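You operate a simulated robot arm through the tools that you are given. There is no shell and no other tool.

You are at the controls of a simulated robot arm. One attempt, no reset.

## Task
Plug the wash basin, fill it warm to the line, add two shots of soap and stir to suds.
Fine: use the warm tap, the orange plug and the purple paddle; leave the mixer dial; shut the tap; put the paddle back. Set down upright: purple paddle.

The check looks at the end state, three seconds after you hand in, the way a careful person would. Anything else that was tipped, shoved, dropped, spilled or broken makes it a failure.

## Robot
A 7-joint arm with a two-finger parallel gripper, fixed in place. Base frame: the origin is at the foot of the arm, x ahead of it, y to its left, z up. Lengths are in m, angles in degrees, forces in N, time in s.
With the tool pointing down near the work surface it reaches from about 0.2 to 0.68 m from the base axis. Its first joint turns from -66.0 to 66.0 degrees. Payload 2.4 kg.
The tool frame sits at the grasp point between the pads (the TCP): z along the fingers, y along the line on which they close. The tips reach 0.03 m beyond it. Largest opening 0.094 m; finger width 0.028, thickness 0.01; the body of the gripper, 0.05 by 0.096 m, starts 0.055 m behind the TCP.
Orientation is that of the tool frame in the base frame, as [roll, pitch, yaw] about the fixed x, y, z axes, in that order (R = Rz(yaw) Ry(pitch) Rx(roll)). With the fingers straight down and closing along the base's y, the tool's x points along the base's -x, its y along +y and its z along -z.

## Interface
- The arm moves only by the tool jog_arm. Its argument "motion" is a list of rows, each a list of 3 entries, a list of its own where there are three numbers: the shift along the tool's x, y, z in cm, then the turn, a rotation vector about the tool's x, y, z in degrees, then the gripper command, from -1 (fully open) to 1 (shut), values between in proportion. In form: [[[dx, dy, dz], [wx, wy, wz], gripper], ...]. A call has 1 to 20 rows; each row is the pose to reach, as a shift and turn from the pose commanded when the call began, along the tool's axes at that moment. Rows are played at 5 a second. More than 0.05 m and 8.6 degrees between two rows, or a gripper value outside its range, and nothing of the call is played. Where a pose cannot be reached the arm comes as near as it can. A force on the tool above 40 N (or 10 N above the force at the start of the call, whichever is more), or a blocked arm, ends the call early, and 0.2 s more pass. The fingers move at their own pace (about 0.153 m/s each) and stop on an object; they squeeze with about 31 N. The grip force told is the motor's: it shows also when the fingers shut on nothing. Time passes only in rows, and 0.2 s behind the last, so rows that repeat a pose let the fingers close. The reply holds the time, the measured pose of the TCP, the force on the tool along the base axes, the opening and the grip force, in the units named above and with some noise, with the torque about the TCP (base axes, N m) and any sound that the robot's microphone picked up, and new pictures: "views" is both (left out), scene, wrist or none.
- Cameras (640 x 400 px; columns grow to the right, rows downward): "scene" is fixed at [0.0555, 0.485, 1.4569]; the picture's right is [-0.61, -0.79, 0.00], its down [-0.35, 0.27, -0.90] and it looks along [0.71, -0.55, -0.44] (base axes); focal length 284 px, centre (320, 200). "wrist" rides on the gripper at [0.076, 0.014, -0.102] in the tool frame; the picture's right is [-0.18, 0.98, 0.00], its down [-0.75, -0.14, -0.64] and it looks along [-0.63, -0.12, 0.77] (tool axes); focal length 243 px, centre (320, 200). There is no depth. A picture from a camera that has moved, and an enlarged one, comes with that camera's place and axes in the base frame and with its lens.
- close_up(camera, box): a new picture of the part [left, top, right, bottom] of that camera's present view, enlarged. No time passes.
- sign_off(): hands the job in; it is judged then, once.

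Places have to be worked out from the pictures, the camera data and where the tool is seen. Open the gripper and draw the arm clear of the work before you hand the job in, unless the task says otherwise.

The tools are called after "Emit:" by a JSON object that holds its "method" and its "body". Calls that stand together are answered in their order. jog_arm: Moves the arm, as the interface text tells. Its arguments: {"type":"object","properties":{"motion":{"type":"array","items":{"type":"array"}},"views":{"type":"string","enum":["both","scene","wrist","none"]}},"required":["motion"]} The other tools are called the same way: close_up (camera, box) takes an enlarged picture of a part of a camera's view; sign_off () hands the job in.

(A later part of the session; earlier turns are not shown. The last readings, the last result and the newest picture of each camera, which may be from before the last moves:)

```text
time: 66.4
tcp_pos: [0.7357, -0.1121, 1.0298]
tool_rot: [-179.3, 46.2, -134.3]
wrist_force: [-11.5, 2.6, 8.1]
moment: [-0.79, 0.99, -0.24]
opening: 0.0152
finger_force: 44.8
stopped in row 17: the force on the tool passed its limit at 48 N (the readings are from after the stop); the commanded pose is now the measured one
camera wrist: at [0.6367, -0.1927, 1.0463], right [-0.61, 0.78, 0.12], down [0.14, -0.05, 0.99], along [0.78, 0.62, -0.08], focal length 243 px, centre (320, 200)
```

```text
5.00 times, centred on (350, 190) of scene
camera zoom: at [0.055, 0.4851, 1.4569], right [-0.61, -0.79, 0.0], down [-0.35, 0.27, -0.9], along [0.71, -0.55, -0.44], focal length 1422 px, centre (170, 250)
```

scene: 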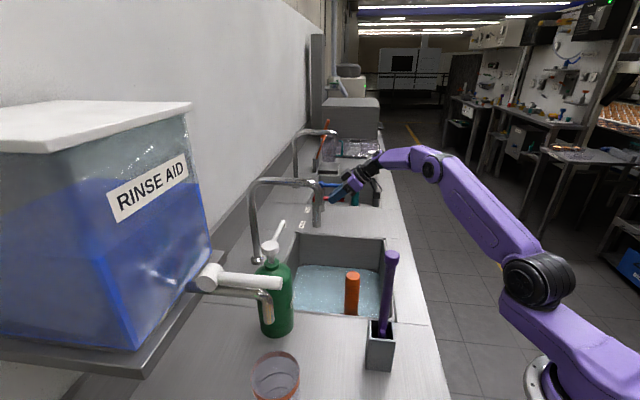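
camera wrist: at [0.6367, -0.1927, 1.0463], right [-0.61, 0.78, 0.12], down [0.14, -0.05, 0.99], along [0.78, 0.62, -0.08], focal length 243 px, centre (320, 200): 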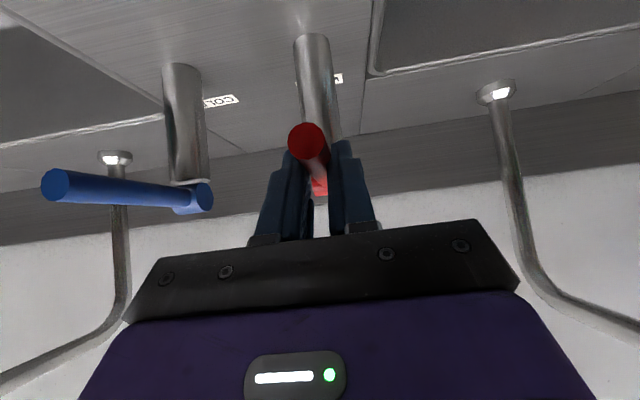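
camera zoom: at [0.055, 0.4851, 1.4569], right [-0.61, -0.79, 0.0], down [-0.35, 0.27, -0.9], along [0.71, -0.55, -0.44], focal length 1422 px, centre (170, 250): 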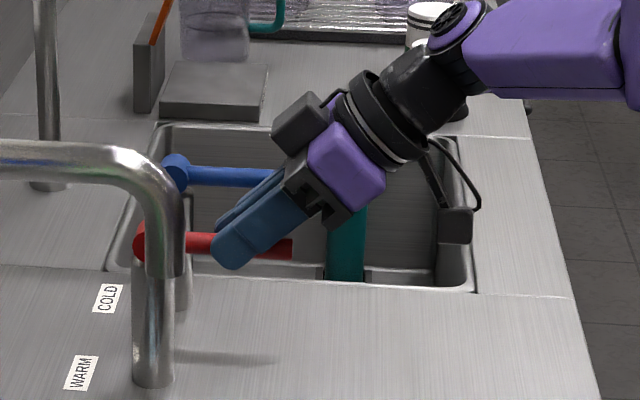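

The stream has stopped, the lever is horizontal again, and the water stands at the line. I open the fingers and back off along the tool axis.

Emit:
{"method": "jog_arm", "body": {"motion": [[[0, 0, 0], [0, 0, 0], 0.3], [[0, 0, 0], [0, 0, 0], -0.5], [[0, 0, 0], [0, 0, 0], -1], [[0, 0, -4], [0, 0, 0], -1], [[0, 0, -8], [0, 0, 0], -1], [[0, 0, -12], [0, 0, 0], -1], [[0, 0, -15], [0, 0, 0], -1], [[0, 0, -15], [0, 0, 0], -1]], "views": "both"}}

Emit:
{"method": "close_up", "body": {"camera": "scene", "box": [295, 245, 345, 280]}}

Emit:
{"method": "close_up", "body": {"camera": "scene", "box": [230, 150, 410, 330]}}

Emit:
{"method": "close_up", "body": {"camera": "wrist", "box": [190, 40, 370, 180]}}

```text
time: 68.2
tcp_pos: [0.6592, -0.189, 1.1343]
tool_rot: [-179.2, 46.0, -134.3]
wrist_force: [0.6, 0.6, -0.5]
moment: [0.02, 0.01, 0.02]
opening: 0.0943
finger_force: 0.0
camera wrist: at [0.5607, -0.269, 1.1512], right [-0.61, 0.78, 0.12], down [0.14, -0.05, 0.99], along [0.78, 0.62, -0.08], focal length 243 px, centre (320, 200)
```

scene: 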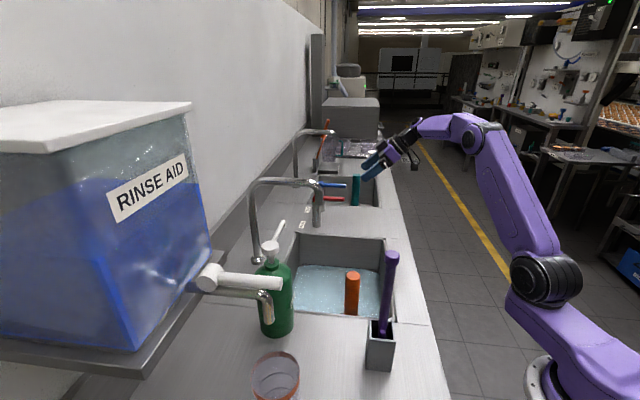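
wrist: 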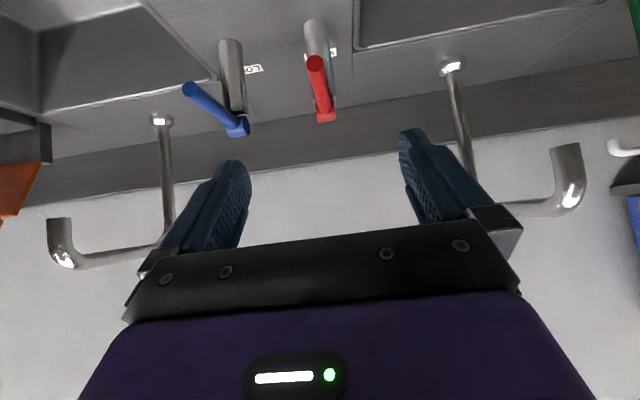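

```text
11.43 times, centred on (320, 262) of scene
camera zoom: at [0.0555, 0.485, 1.4569], right [-0.61, -0.79, 0.0], down [-0.35, 0.27, -0.9], along [0.71, -0.55, -0.44], focal length 3250 px, centre (320, -514)
```

zoom: 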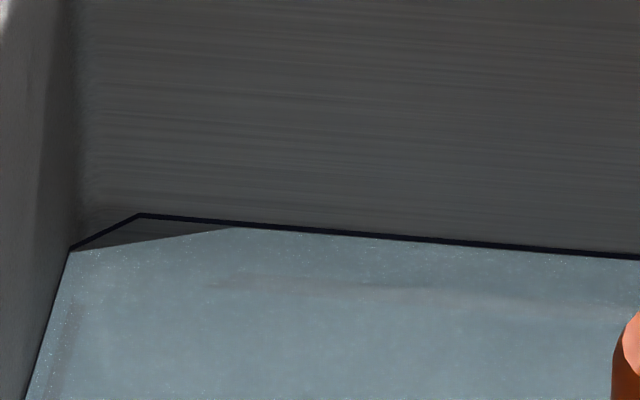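

```text
2.22 times, centred on (320, 240) of scene
camera zoom: at [0.0555, 0.485, 1.4569], right [-0.61, -0.79, 0.0], down [-0.35, 0.27, -0.9], along [0.71, -0.55, -0.44], focal length 632 px, centre (320, 111)
```

zoom: 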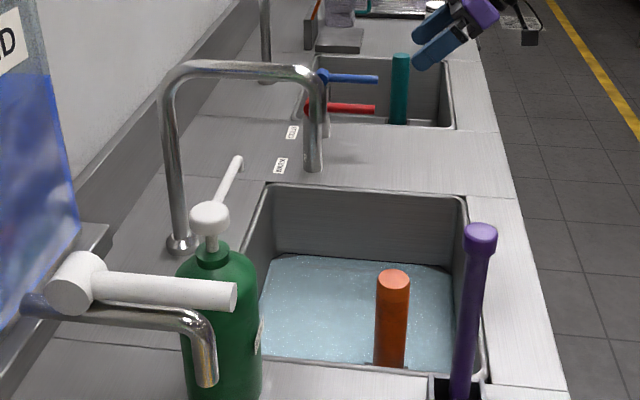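

```text
2.86 times, centred on (280, 110) of wrist
camera zoom: at [0.5607, -0.269, 1.1512], right [-0.61, 0.78, 0.12], down [0.14, -0.05, 0.99], along [0.78, 0.62, -0.08], focal length 693 px, centre (434, 457)
```

zoom: 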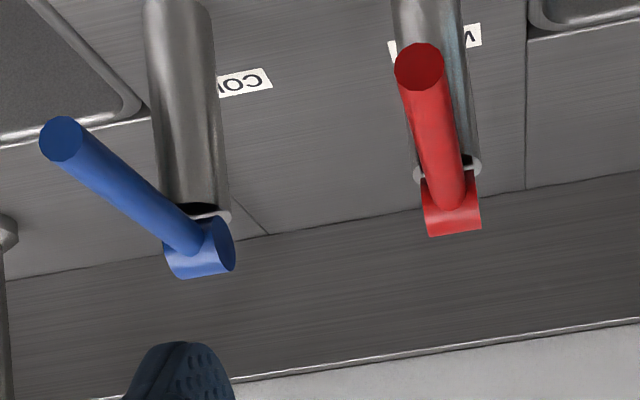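

Tap is shut with no drip, and the water edge sits on the line. Now the soap pump: I swing the tool back to vertical while moving along above the basin, staying clear of the spout.

Emit:
{"method": "jog_arm", "body": {"motion": [[[-1.2, 3.5, -1.1], [0, 6.5, 0], -0.5], [[-2.4, 7, -2.3], [0, 13, 0], 0], [[-3.6, 10.5, -3.5], [0, 19.5, 0], 0.5], [[-4.8, 14, -4.6], [0, 26, 0], 1], [[-6, 17.5, -5.8], [0, 33, 0], 1], [[-7.2, 21, -7], [0, 40, 0], 1], [[-8.3, 25, -8.1], [0, 46, 0], 1], [[-8.3, 25, -8.1], [0, 46, 0], 1]], "views": "both"}}

```text
time: 70.0
tcp_pos: [0.482, -0.0117, 1.2465]
tool_rot: [-179.4, 0.1, -134.9]
wrist_force: [0.1, 0.4, 1.3]
moment: [0.0, -0.01, -0.01]
opening: 0.0
finger_force: 31.2
camera wrist: at [0.4174, -0.0549, 1.3483], right [-0.57, 0.82, -0.01], down [0.63, 0.44, 0.64], along [0.54, 0.36, -0.76], focal length 243 px, centre (320, 200)
```

scene: 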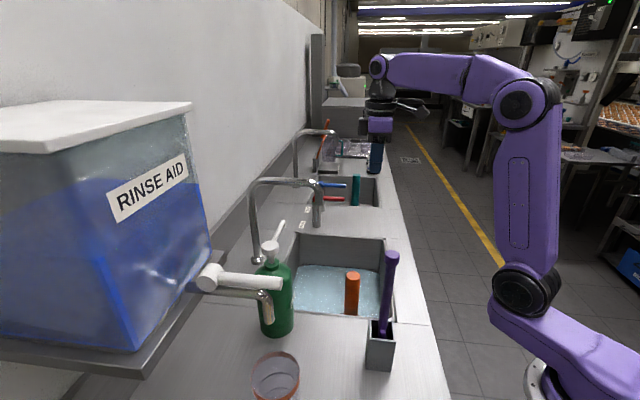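
wrist: 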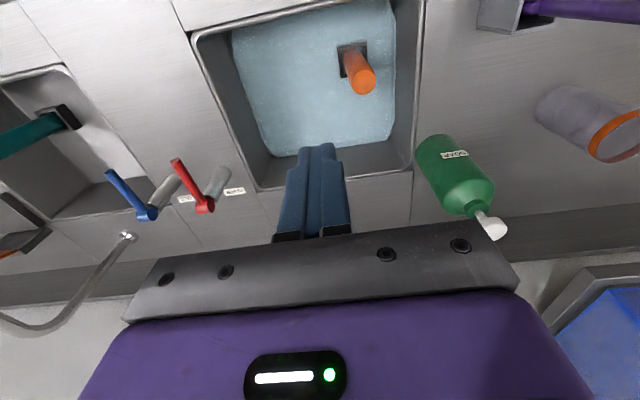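

Pump head seen at about (0.482,0.262); the shelf and tank end at u≈0.03, leaving room. I move closer at the same height for a precise view.

Emit:
{"method": "jog_arm", "body": {"motion": [[[-1.5, 4.2, 0], [0, 0, 0], 1], [[-3.5, 8.5, 0], [0, 0, 0], 1], [[-6.5, 12.5, 0], [0, 0, 0], 1], [[-10, 16, 0], [0, 0, 0], 1], [[-12, 18.5, 0], [0, 0, 0], 1], [[-12, 18.5, 0], [0, 0, 0], 1]], "views": "both"}}

Emit:
{"method": "close_up", "body": {"camera": "wrist", "box": [240, 60, 440, 220]}}

Emit:
{"method": "close_up", "body": {"camera": "scene", "box": [190, 150, 400, 350]}}

```text
time: 71.4
tcp_pos: [0.4332, 0.2021, 1.2453]
tool_rot: [-179.4, 0.2, -134.8]
wrist_force: [0.3, 0.0, -0.1]
moment: [0.02, -0.01, 0.02]
opening: 0.0002
finger_force: 30.8
camera wrist: at [0.3694, 0.1588, 1.3484], right [-0.57, 0.82, -0.01], down [0.63, 0.44, 0.65], along [0.54, 0.36, -0.76], focal length 243 px, centre (320, 200)
```

scene: 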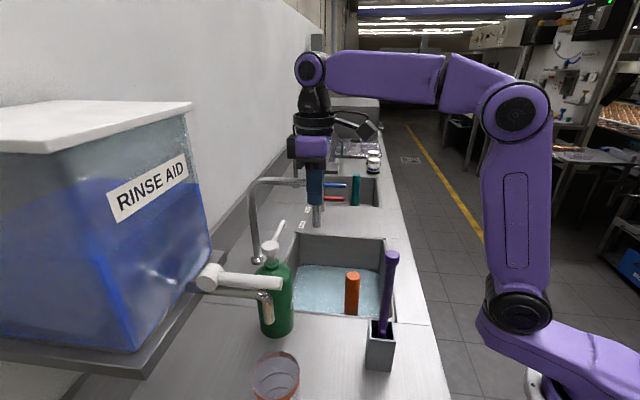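
wrist: 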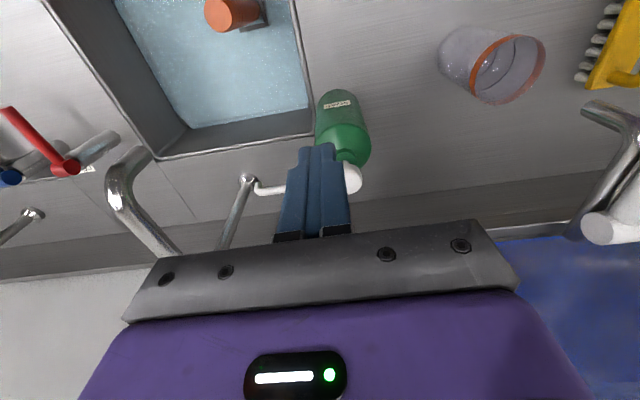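

```text
2.50 times, centred on (340, 140) of wrist
camera zoom: at [0.3694, 0.1588, 1.3484], right [-0.57, 0.82, -0.01], down [0.63, 0.44, 0.65], along [0.54, 0.36, -0.76], focal length 606 px, centre (270, 350)
```

zoom: 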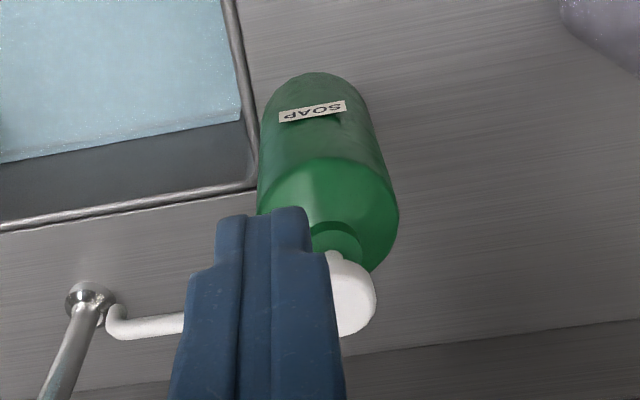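

```text
2.00 times, centred on (295, 250) of scene
camera zoom: at [0.0555, 0.4851, 1.4569], right [-0.61, -0.79, 0.0], down [-0.35, 0.27, -0.9], along [0.71, -0.55, -0.44], focal length 569 px, centre (370, 100)
```

zoom: 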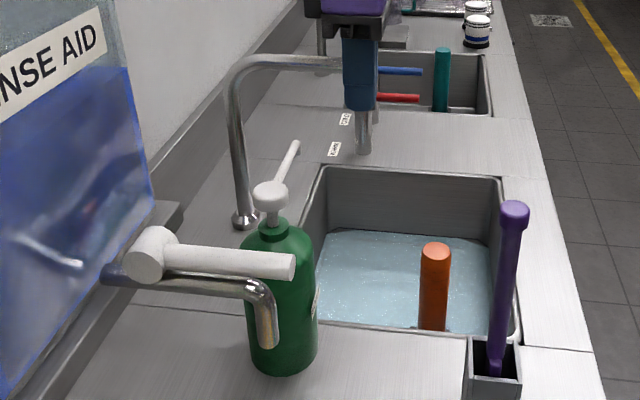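

Pump head top center is at about (0.483,0.269), z≈1.13, with its nozzle tip over the basin near (0.56,0.20). I move above it with the closed fingers and lower to ~2.5 cm above.

Emit:
{"method": "jog_arm", "body": {"motion": [[[-4, 0.6, 0], [0, 0, 0], 1], [[-8.3, 1.2, 0], [0, 0, 0], 1], [[-8.3, 1.2, 3], [0, 0, 0], 1], [[-8.3, 1.2, 6], [0, 0, 0], 1], [[-8.3, 1.2, 6], [0, 0, 0], 1]], "views": "both"}}

Emit:
{"method": "close_up", "body": {"camera": "scene", "box": [220, 170, 340, 290]}}

Emit:
{"method": "close_up", "body": {"camera": "wrist", "box": [240, 60, 440, 220]}}

```text
time: 72.6
tcp_pos: [0.485, 0.2708, 1.1859]
tool_rot: [-179.3, 0.1, -134.8]
wrist_force: [0.4, -0.3, -0.2]
moment: [-0.01, -0.02, -0.01]
opening: 0.0
finger_force: 30.9
camera wrist: at [0.421, 0.2275, 1.2881], right [-0.57, 0.82, -0.01], down [0.63, 0.44, 0.65], along [0.54, 0.36, -0.76], focal length 243 px, centre (320, 200)
```

scene: 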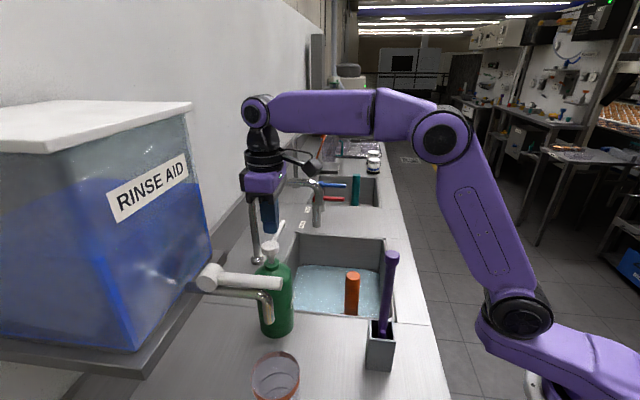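
wrist: 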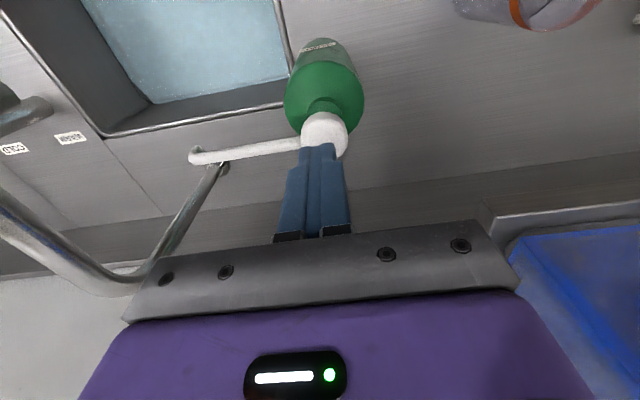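

```text
3.33 times, centred on (280, 230) of scene
camera zoom: at [0.0555, 0.485, 1.4569], right [-0.61, -0.79, 0.0], down [-0.35, 0.27, -0.9], along [0.71, -0.55, -0.44], focal length 948 px, centre (453, 100)
```

zoom: 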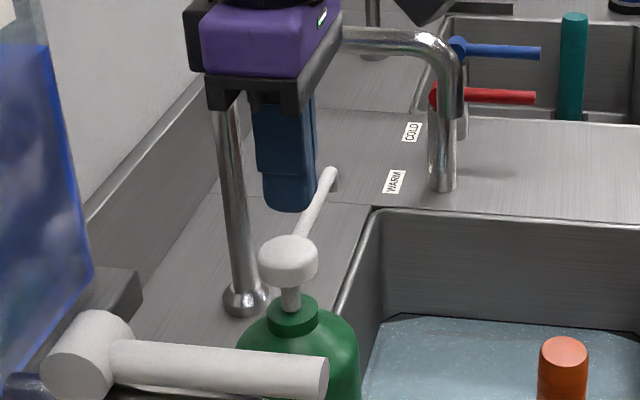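

```text
2.50 times, centred on (340, 140) of wrist
camera zoom: at [0.421, 0.2275, 1.2881], right [-0.57, 0.82, -0.01], down [0.63, 0.44, 0.65], along [0.54, 0.36, -0.76], focal length 606 px, centre (270, 350)
```

zoom: 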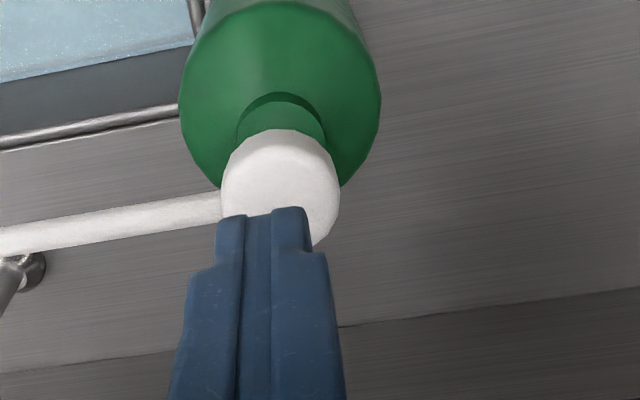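

Alignment is within 2 mm and tips are ~2.4 cm above the head. I press down gradually while watching force.

Emit:
{"method": "jog_arm", "body": {"motion": [[[0.1, 0.1, 1.5], [0, 0, 0], 1], [[0.1, 0.1, 2.3], [0, 0, 0], 1], [[0.1, 0.1, 2.8], [0, 0, 0], 1], [[0.1, 0.1, 3.3], [0, 0, 0], 1]], "views": "both"}}

Emit:
{"method": "close_up", "body": {"camera": "scene", "box": [220, 170, 340, 290]}}

```text
time: 73.6
tcp_pos: [0.4843, 0.2703, 1.1538]
tool_rot: [-179.4, 0.2, -134.7]
wrist_force: [0.8, 0.2, 1.3]
moment: [0.04, -0.01, 0.02]
opening: 0.0002
finger_force: 31.1
camera wrist: at [0.4196, 0.2258, 1.2552], right [-0.57, 0.82, -0.01], down [0.63, 0.44, 0.65], along [0.54, 0.36, -0.76], focal length 243 px, centre (320, 200)
```

scene: 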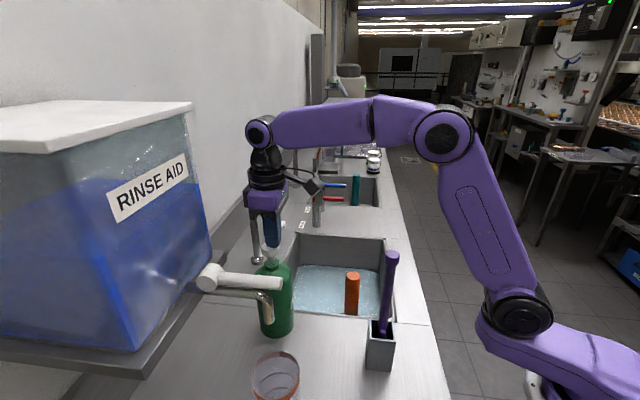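
wrist: 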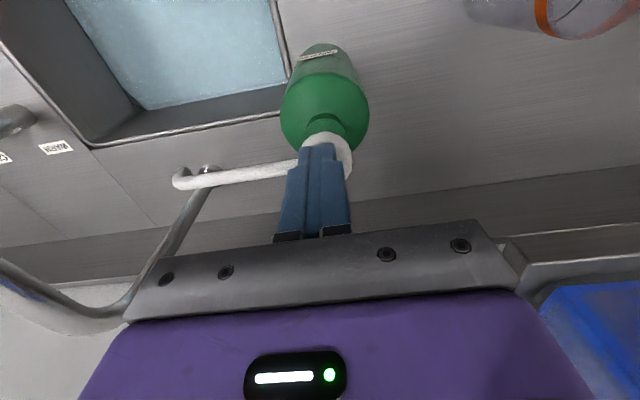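

```text
3.33 times, centred on (280, 230) of scene
camera zoom: at [0.0555, 0.485, 1.4569], right [-0.61, -0.79, 0.0], down [-0.35, 0.27, -0.9], along [0.71, -0.55, -0.44], focal length 948 px, centre (453, 100)
```

zoom: 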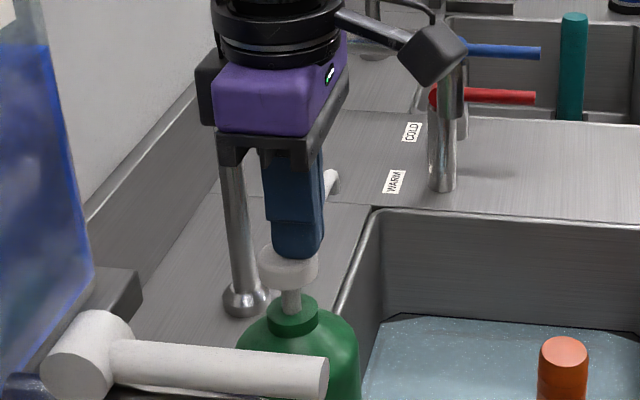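

Tips just touch the head, offset a few mm. I lift slightly, shift ~5 mm toward its center, then press in steps.

Emit:
{"method": "jog_arm", "body": {"motion": [[[0, 0, -0.6], [0, 0, 0], 1], [[-0.5, 0.3, -0.6], [0, 0, 0], 1], [[-0.5, 0.3, 0.2], [0, 0, 0], 1], [[-0.5, 0.3, 0.6], [0, 0, 0], 1], [[-0.5, 0.3, 1.0], [0, 0, 0], 1]], "views": "scene"}}

Emit:
{"method": "close_up", "body": {"camera": "scene", "box": [220, 170, 340, 290]}}

```text
time: 74.8
tcp_pos: [0.4861, 0.2754, 1.1437]
tool_rot: [-179.4, 0.3, -134.8]
wrist_force: [1.5, 1.6, 7.4]
moment: [0.03, -0.08, -0.11]
opening: 0.0
finger_force: 30.7
```

scene: 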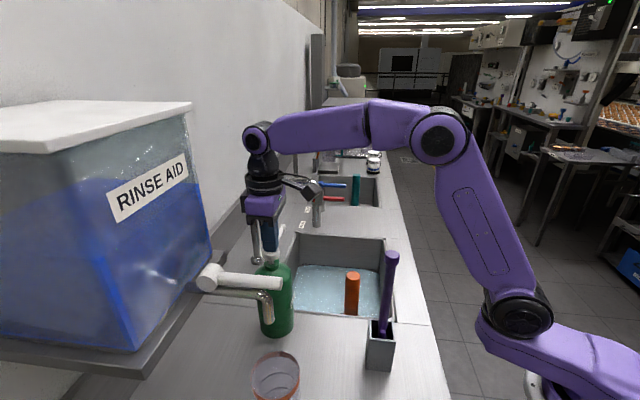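

```text
3.33 times, centred on (280, 230) of scene
camera zoom: at [0.0555, 0.485, 1.457], right [-0.61, -0.79, 0.0], down [-0.35, 0.27, -0.9], along [0.71, -0.55, -0.44], focal length 948 px, centre (453, 100)
```

zoom: 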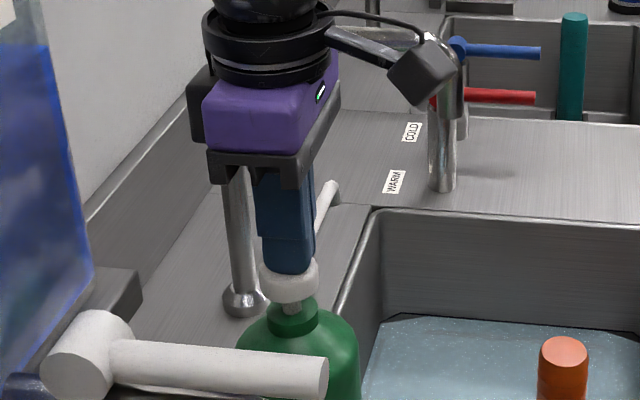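

The head goes down under ~7 N. I press on to the bottom of the stroke.

Emit:
{"method": "jog_arm", "body": {"motion": [[[0, 0, 0.3], [0, 0, 0], 1], [[0, 0, 0.6], [0, 0, 0], 1], [[0, 0, 0.8], [0, 0, 0], 1]], "views": "scene"}}

Emit:
{"method": "close_up", "body": {"camera": "scene", "box": [220, 170, 340, 290]}}

```text
time: 75.6
tcp_pos: [0.4856, 0.2735, 1.1379]
tool_rot: [-179.2, 0.6, -134.8]
wrist_force: [-3.9, -3.0, 36.4]
moment: [-0.04, 0.02, 0.18]
opening: 0.0
finger_force: 31.2
```

scene: 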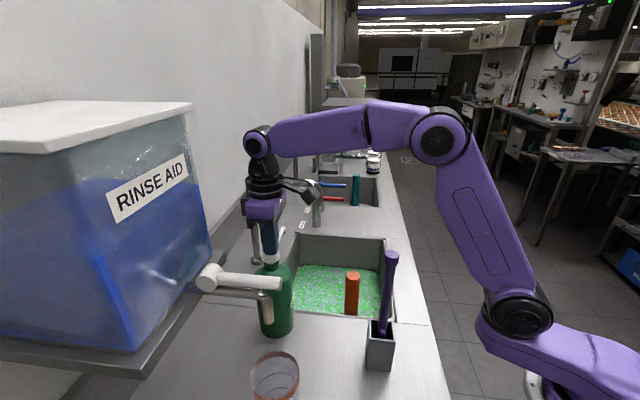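

```text
3.33 times, centred on (280, 230) of scene
camera zoom: at [0.0548, 0.4846, 1.4571], right [-0.61, -0.79, 0.0], down [-0.35, 0.27, -0.9], along [0.71, -0.55, -0.44], focal length 948 px, centre (453, 100)
```

zoom: 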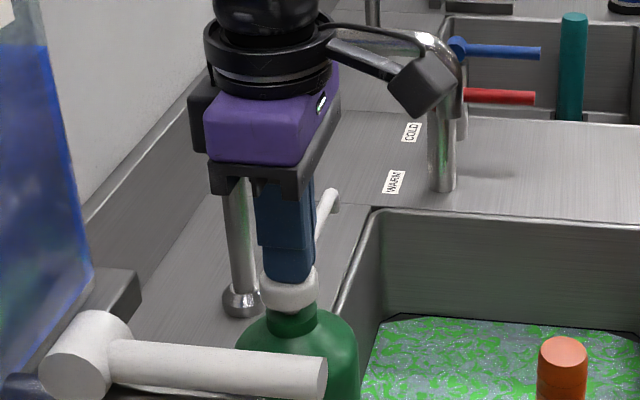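

First shot delivered (the water turned green-flecked; stroke bottomed at 36 N). I raise to let the pump return fully.

Emit:
{"method": "jog_arm", "body": {"motion": [[[0, 0, -1], [0, 0, 0], 1], [[0, 0, -2], [0, 0, 0], 1], [[0, 0, -3.2], [0, 0, 0], 1], [[0, 0, -3.2], [0, 0, 0], 1], [[0, 0, -3.2], [0, 0, 0], 1], [[0, 0, -3.2], [0, 0, 0], 1]], "views": "scene"}}

Emit:
{"method": "close_up", "body": {"camera": "scene", "box": [220, 170, 340, 290]}}

```text
time: 77.0
tcp_pos: [0.4843, 0.2753, 1.1655]
tool_rot: [-179.4, 0.1, -134.8]
wrist_force: [-0.4, 1.0, -0.3]
moment: [0.02, -0.03, -0.02]
opening: 0.0
finger_force: 31.7
```

scene: 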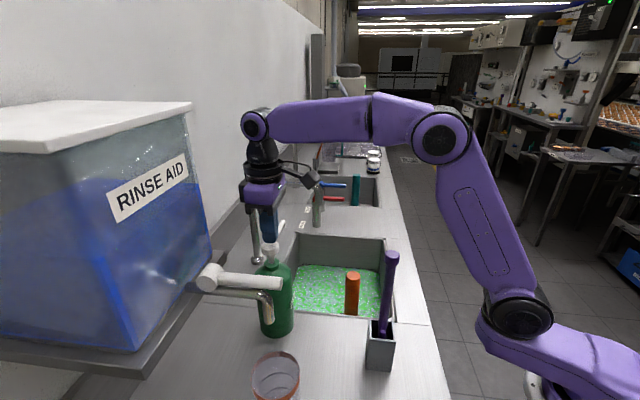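

```text
3.33 times, centred on (280, 230) of scene
camera zoom: at [0.0555, 0.485, 1.4569], right [-0.61, -0.79, 0.0], down [-0.35, 0.27, -0.9], along [0.71, -0.55, -0.44], focal length 948 px, centre (453, 100)
```

zoom: 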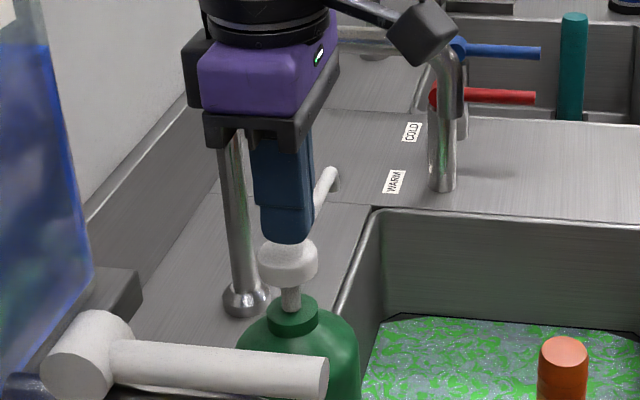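

The pump head is back up. Second press now, same depth, then release and rise clear.

Emit:
{"method": "jog_arm", "body": {"motion": [[[0, 0, 1], [0, 0, 0], 1], [[0, 0, 1.6], [0, 0, 0], 1], [[0, 0, 2.1], [0, 0, 0], 1], [[0, 0, 2.6], [0, 0, 0], 1], [[0, 0, 2.9], [0, 0, 0], 1], [[0, 0, 3.1], [0, 0, 0], 1]], "views": "scene"}}

Emit:
{"method": "close_up", "body": {"camera": "scene", "box": [220, 170, 400, 330]}}

```text
time: 78.4
tcp_pos: [0.4852, 0.2751, 1.138]
tool_rot: [-179.3, 0.6, -135.0]
wrist_force: [-3.3, -5.2, 35.7]
moment: [-0.15, 0.02, -0.02]
opening: 0.0002
finger_force: 31.0
```

scene: 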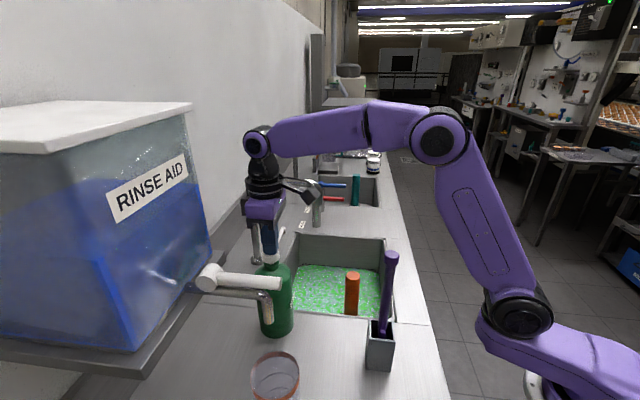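

```text
2.50 times, centred on (310, 250) of scene
camera zoom: at [0.0548, 0.4845, 1.4571], right [-0.61, -0.79, 0.0], down [-0.35, 0.27, -0.9], along [0.71, -0.55, -0.44], focal length 711 px, centre (345, 75)
```

zoom: 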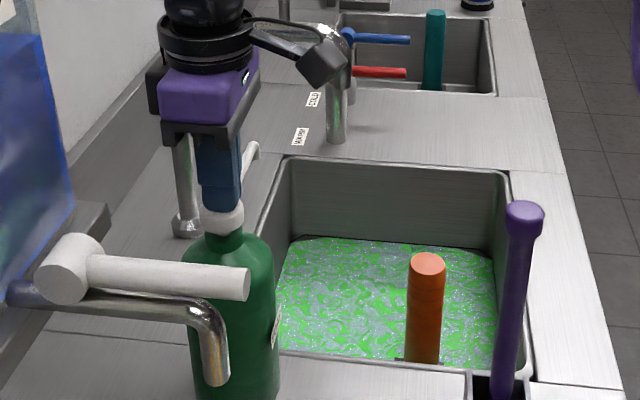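

Second shot is in (two bottomed strokes). I let the pump return, rise to z≈1.26 and retract to above the paddle, which I place at about (0.27,0.17) with its top near z≈1.18.

Emit:
{"method": "jog_arm", "body": {"motion": [[[0, 0, -2], [0, 0, 0], 1], [[0, 0, -5], [0, 0, 0], 1], [[0, 0, -9], [0, 0, 0], 0.5], [[1, 0.3, -12.5], [0, 0, 0], 0], [[5, 1.5, -12.5], [0, 0, 0], -0.5], [[9.5, 2.8, -12.5], [0, 0, 0], -1], [[14, 4.1, -12.5], [0, 0, 0], -1], [[18, 5.3, -12.5], [0, 0, 0], -1], [[22, 6.5, -12.5], [0, 0, 0], -1], [[24.8, 7.3, -12.5], [0, 0, 0], -1], [[24.8, 7.3, -12.5], [0, 0, 0], -1]], "views": "both"}}

Emit:
{"method": "close_up", "body": {"camera": "scene", "box": [220, 200, 420, 400]}}

Emit:
{"method": "close_up", "body": {"camera": "wrist", "box": [240, 40, 400, 220]}}

```text
time: 80.8
tcp_pos: [0.2574, 0.1505, 1.2553]
tool_rot: [-179.4, 0.1, -134.8]
wrist_force: [-0.1, 0.5, -0.2]
moment: [0.03, 0.03, 0.03]
opening: 0.0941
finger_force: 0.0
camera wrist: at [0.1941, 0.1078, 1.3582], right [-0.57, 0.82, -0.01], down [0.63, 0.44, 0.64], along [0.54, 0.36, -0.76], focal length 243 px, centre (320, 200)
```

scene: 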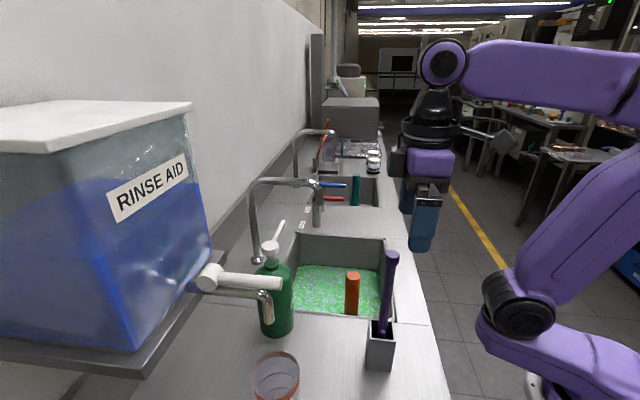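
wrist: 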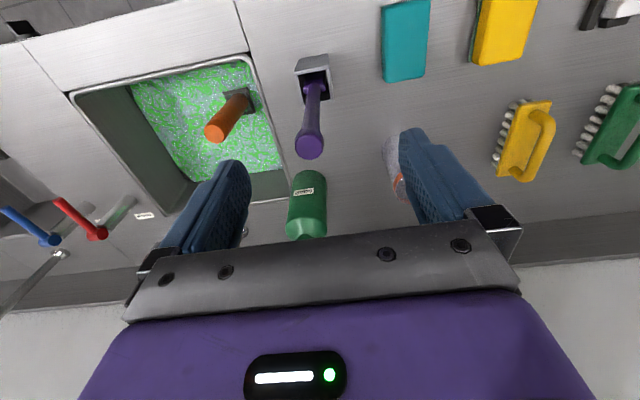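

```text
2.00 times, centred on (320, 300) of scene
camera zoom: at [0.0555, 0.485, 1.4569], right [-0.61, -0.79, 0.0], down [-0.35, 0.27, -0.9], along [0.71, -0.55, -0.44], focal length 569 px, centre (320, 0)
```

zoom: 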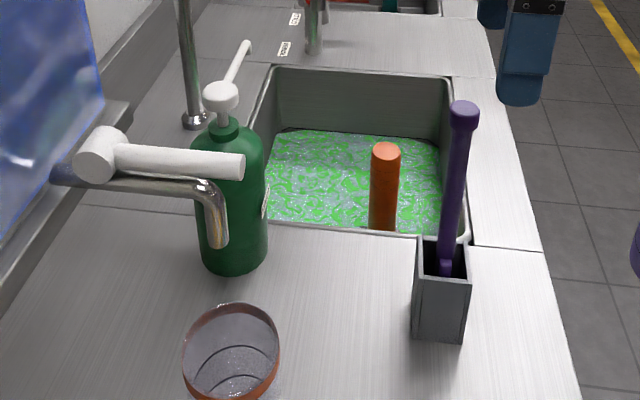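

```text
2.22 times, centred on (320, 130) of wrist
camera zoom: at [0.1941, 0.1078, 1.3582], right [-0.57, 0.82, -0.01], down [0.63, 0.44, 0.64], along [0.54, 0.36, -0.76], focal length 539 px, centre (320, 356)
```

zoom: 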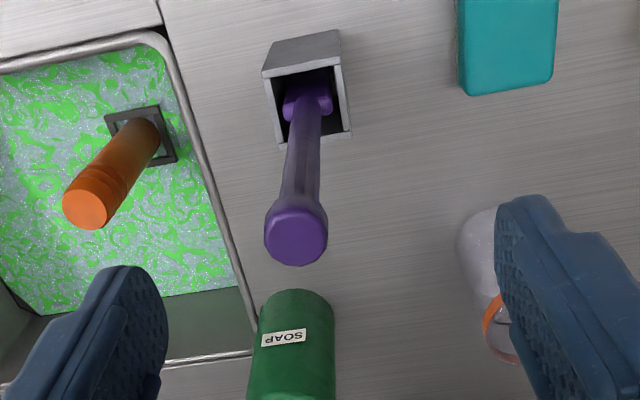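

The paddle knob top is at about (0.286,0.157,1.167), ~25 mm wide, shaft vertical in the box. I center over it and lower to just above for a check.

Emit:
{"method": "jog_arm", "body": {"motion": [[[-1.2, -0.8, 0], [0, 0, 0], -1], [[-2.5, -1.55, 0], [0, 0, 0], -1], [[-2.5, -1.55, 3], [0, 0, 0], -1], [[-2.5, -1.55, 5], [0, 0, 0], -1], [[-2.5, -1.55, 5], [0, 0, 0], -1]], "views": "both"}}

Emit:
{"method": "close_up", "body": {"camera": "wrist", "box": [240, 40, 400, 220]}}

Emit:
{"method": "close_up", "body": {"camera": "scene", "box": [330, 180, 450, 390]}}

```text
time: 82.0
tcp_pos: [0.2859, 0.1602, 1.2074]
tool_rot: [-179.3, 0.2, -134.7]
wrist_force: [-1.0, 0.6, -0.3]
moment: [0.03, -0.02, -0.01]
opening: 0.0942
finger_force: 0.1
camera wrist: at [0.2221, 0.1159, 1.3096], right [-0.57, 0.82, -0.01], down [0.63, 0.44, 0.65], along [0.54, 0.36, -0.76], focal length 243 px, centre (320, 200)
```

scene: 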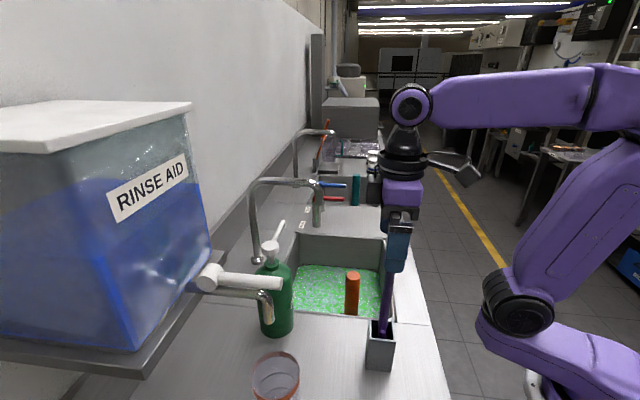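
wrist: 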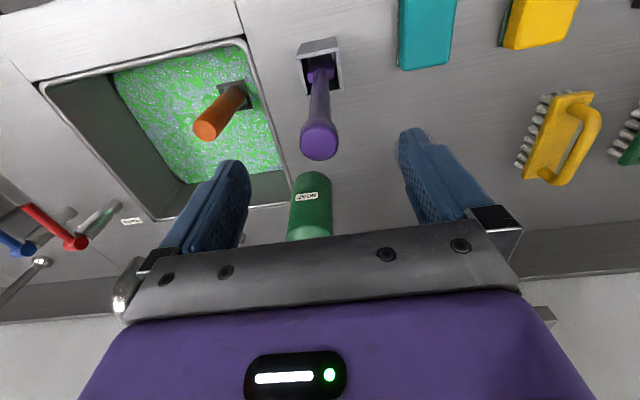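

```text
2.22 times, centred on (320, 130) of wrist
camera zoom: at [0.2221, 0.1159, 1.3096], right [-0.57, 0.82, -0.01], down [0.63, 0.44, 0.65], along [0.54, 0.36, -0.76], focal length 539 px, centre (320, 356)
```

zoom: 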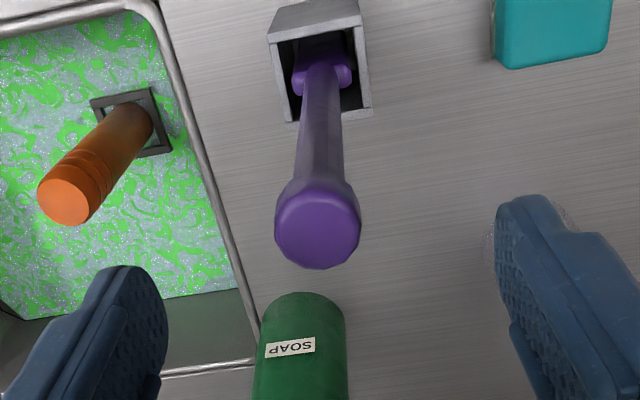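

```text
1.90 times, centred on (390, 285) of scene
camera zoom: at [0.0555, 0.485, 1.4569], right [-0.61, -0.79, 0.0], down [-0.35, 0.27, -0.9], along [0.71, -0.55, -0.44], focal length 542 px, centre (187, 38)
```

zoom: 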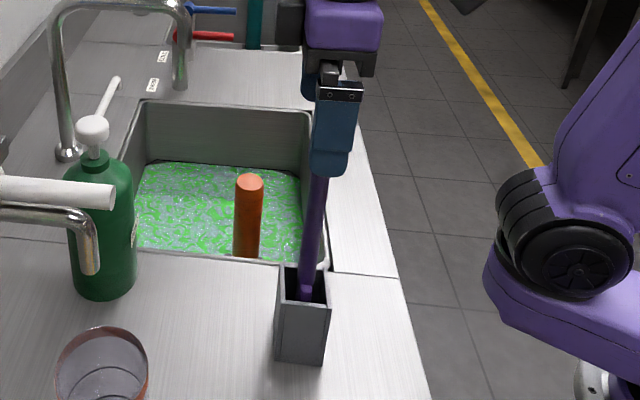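

Knob is centered between the fingers within a few mm. I lower to z≈1.15 around the knob and close.

Emit:
{"method": "jog_arm", "body": {"motion": [[[0.3, -0.1, 0], [0, 0, 0], -1], [[0.3, -0.1, 3], [0, 0, 0], -1], [[0.3, -0.1, 5.7], [0, 0, 0], -1], [[0.3, -0.1, 5.7], [0, 0, 0], -1], [[0.3, -0.1, 5.7], [0, 0, 0], 0], [[0.3, -0.1, 5.7], [0, 0, 0], 1], [[0.3, -0.1, 5.7], [0, 0, 0], 1], [[0.3, -0.1, 5.7], [0, 0, 0], 1]], "views": "both"}}

Emit:
{"method": "close_up", "body": {"camera": "wrist", "box": [240, 40, 400, 260]}}

Emit:
{"method": "close_up", "body": {"camera": "scene", "box": [330, 180, 450, 390]}}

```text
time: 83.8
tcp_pos: [0.2859, 0.1531, 1.151]
tool_rot: [-179.4, 0.1, -134.8]
wrist_force: [0.1, 0.8, -0.1]
moment: [-0.02, -0.02, 0.02]
opening: 0.0245
finger_force: 30.8
camera wrist: at [0.2219, 0.1109, 1.254], right [-0.57, 0.82, -0.01], down [0.63, 0.44, 0.65], along [0.54, 0.36, -0.76], focal length 243 px, centre (320, 200)
```

scene: 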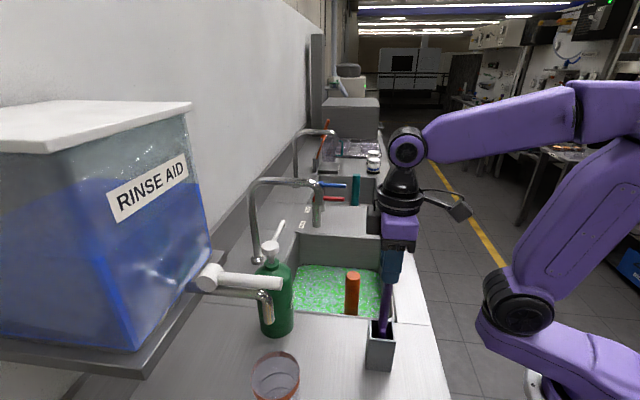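
wrist: 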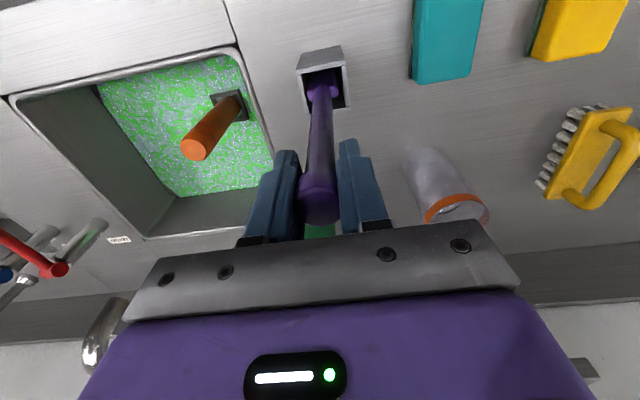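

```text
1.82 times, centred on (320, 150) of wrist
camera zoom: at [0.2219, 0.1109, 1.254], right [-0.57, 0.82, -0.01], down [0.63, 0.44, 0.65], along [0.54, 0.36, -0.76], focal length 441 px, centre (320, 291)
```

zoom: 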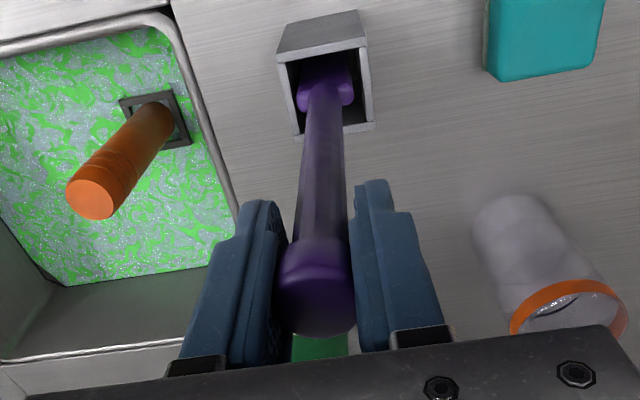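

```text
1.90 times, centred on (390, 285) of scene
camera zoom: at [0.0555, 0.485, 1.4569], right [-0.61, -0.79, 0.0], down [-0.35, 0.27, -0.9], along [0.71, -0.55, -0.44], focal length 542 px, centre (187, 38)
```

zoom: 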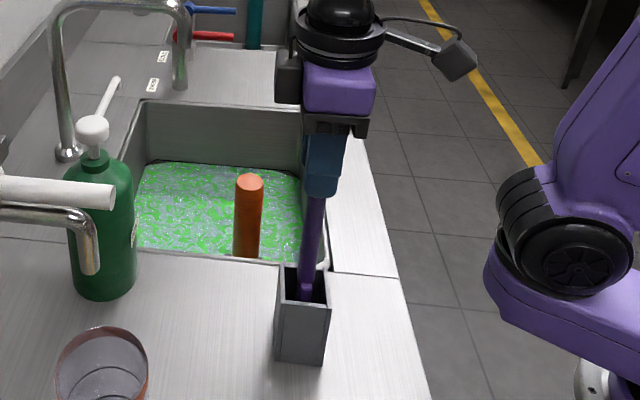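

The paddle is held by its knob (25 mm). Grasp pose noted: (0.286,0.153,1.151). I lift straight up out of the box.

Emit:
{"method": "jog_arm", "body": {"motion": [[[0, 0, -2], [0, 0, 0], 1], [[0, 0, -5], [0, 0, 0], 1], [[0, 0, -8], [0, 0, 0], 1], [[0, 0, -11], [0, 0, 0], 1], [[0, 0, -14.5], [0, 0, 0], 1], [[0, 0, -14.5], [0, 0, 0], 1]], "views": "both"}}

Emit:
{"method": "close_up", "body": {"camera": "wrist", "box": [240, 40, 400, 260]}}

Emit:
{"method": "close_up", "body": {"camera": "scene", "box": [330, 180, 450, 390]}}

```text
time: 85.2
tcp_pos: [0.283, 0.1557, 1.2964]
tool_rot: [-179.4, 0.1, -134.8]
wrist_force: [-0.2, 0.6, -0.6]
moment: [0.02, 0.02, 0.01]
opening: 0.0247
finger_force: 30.9
camera wrist: at [0.2193, 0.1125, 1.3988], right [-0.57, 0.82, -0.01], down [0.63, 0.44, 0.65], along [0.54, 0.36, -0.76], focal length 243 px, centre (320, 200)
```

scene: 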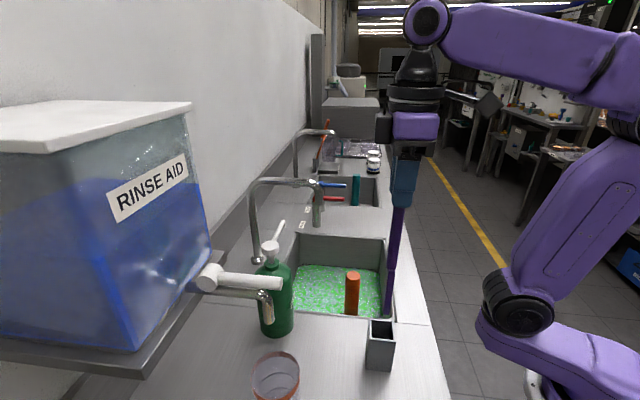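
wrist: 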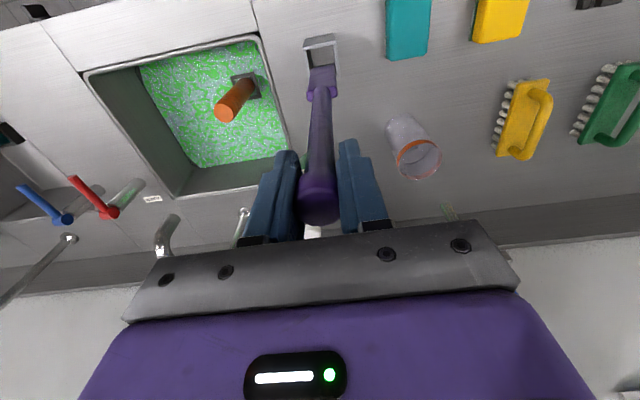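

```text
1.82 times, centred on (320, 150) of wrist
camera zoom: at [0.2193, 0.1125, 1.3988], right [-0.57, 0.82, -0.01], down [0.63, 0.44, 0.65], along [0.54, 0.36, -0.76], focal length 441 px, centre (320, 291)
```

zoom: 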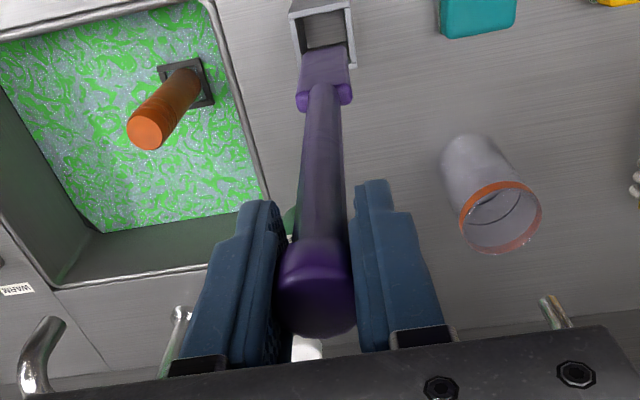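

```text
1.90 times, centred on (390, 285) of scene
camera zoom: at [0.0555, 0.485, 1.4569], right [-0.61, -0.79, 0.0], down [-0.35, 0.27, -0.9], along [0.71, -0.55, -0.44], focal length 542 px, centre (187, 38)
```

zoom: 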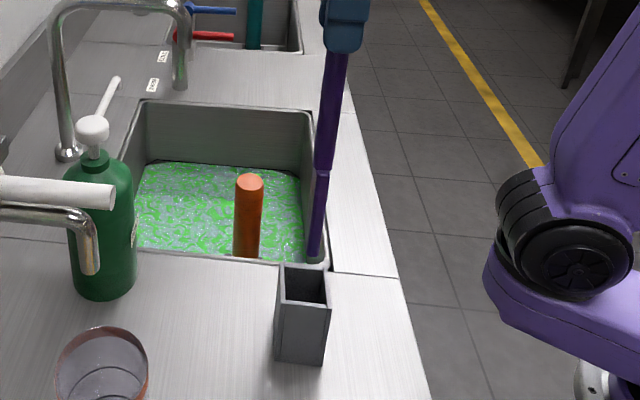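

The paddle is out of the box, hanging vertical. I raise a bit more, carry it over the near rim past the plug, and descend over the open part of the basin.

Emit:
{"method": "jog_arm", "body": {"motion": [[[0, 0, -1.5], [0, 0, 0], 1], [[0, -4, -1.5], [0, 0, 0], 1], [[-0.5, -8, -1.5], [0, 0, 0], 1], [[-0.5, -12, 1], [0, 0, 0], 1], [[-0.5, -16, 3.5], [0, 0, 0], 1], [[-0.5, -20, 5.5], [0, 0, 0], 1], [[-0.5, -24, 7.5], [0, 0, 0], 1], [[-0.5, -28, 9.5], [0, 0, 0], 1], [[-2, -31, 11.5], [0, 0, 0], 1], [[-4, -34, 13.5], [0, 0, 0], 1], [[-6, -35, 15.5], [0, 0, 0], 1], [[-6, -35, 15.5], [0, 0, 0], 1]], "views": "both"}}

Emit:
{"method": "close_up", "body": {"camera": "scene", "box": [270, 150, 420, 330]}}

Emit:
{"method": "close_up", "body": {"camera": "wrist", "box": [240, 0, 480, 240]}}

```text
time: 87.8
tcp_pos: [0.5747, -0.0502, 1.1467]
tool_rot: [-179.4, 0.2, -134.8]
wrist_force: [0.2, -0.1, 0.0]
moment: [0.01, 0.0, 0.02]
opening: 0.0243
finger_force: 31.2
camera wrist: at [0.5102, -0.0941, 1.2495], right [-0.57, 0.82, -0.01], down [0.63, 0.44, 0.65], along [0.54, 0.36, -0.76], focal length 243 px, centre (320, 200)
```

scene: 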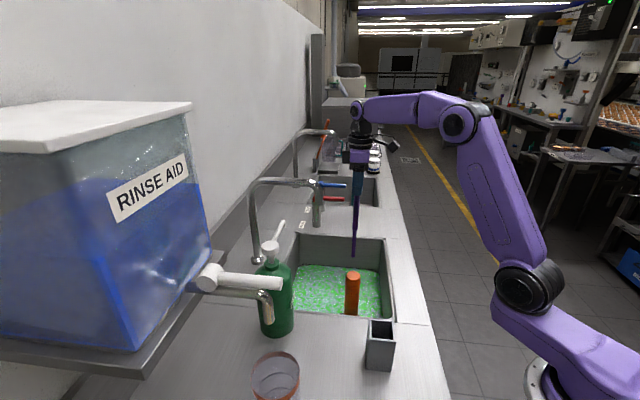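
wrist: 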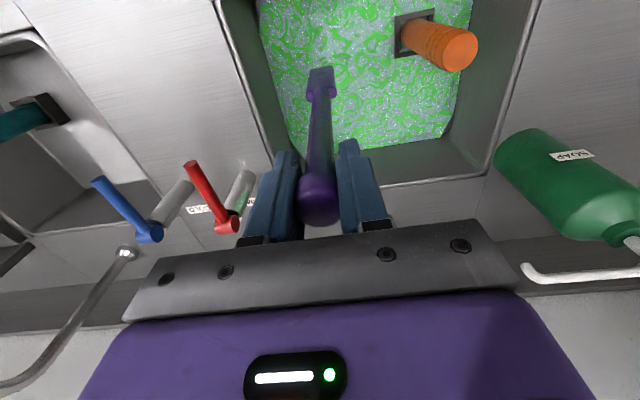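

```text
2.22 times, centred on (345, 240) of scene
camera zoom: at [0.0556, 0.485, 1.4569], right [-0.61, -0.79, 0.0], down [-0.35, 0.27, -0.9], along [0.71, -0.55, -0.44], focal length 632 px, centre (264, 111)
```

zoom: 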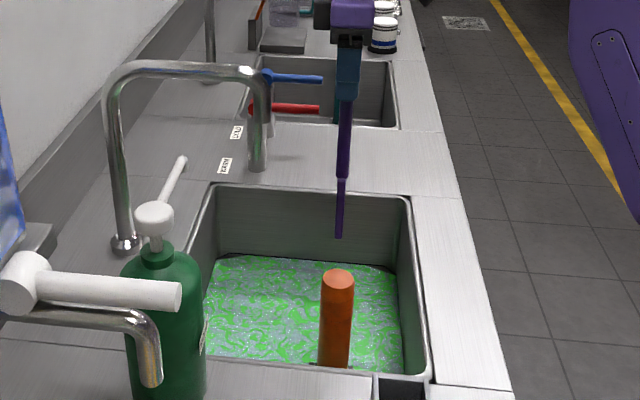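

```text
1.67 times, centred on (360, 120) of wrist
camera zoom: at [0.5102, -0.0941, 1.2495], right [-0.57, 0.82, -0.01], down [0.63, 0.44, 0.65], along [0.54, 0.36, -0.76], focal length 404 px, centre (253, 333)
```

zoom: 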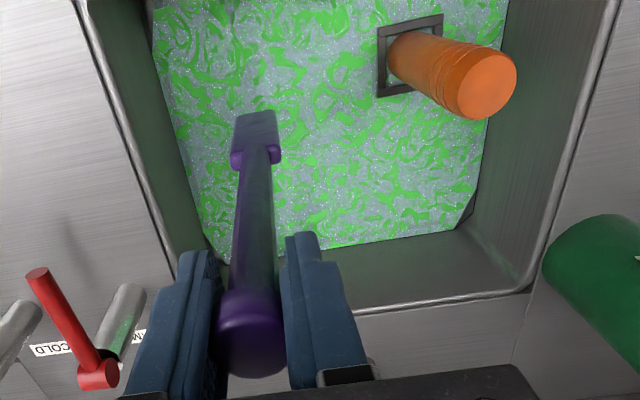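

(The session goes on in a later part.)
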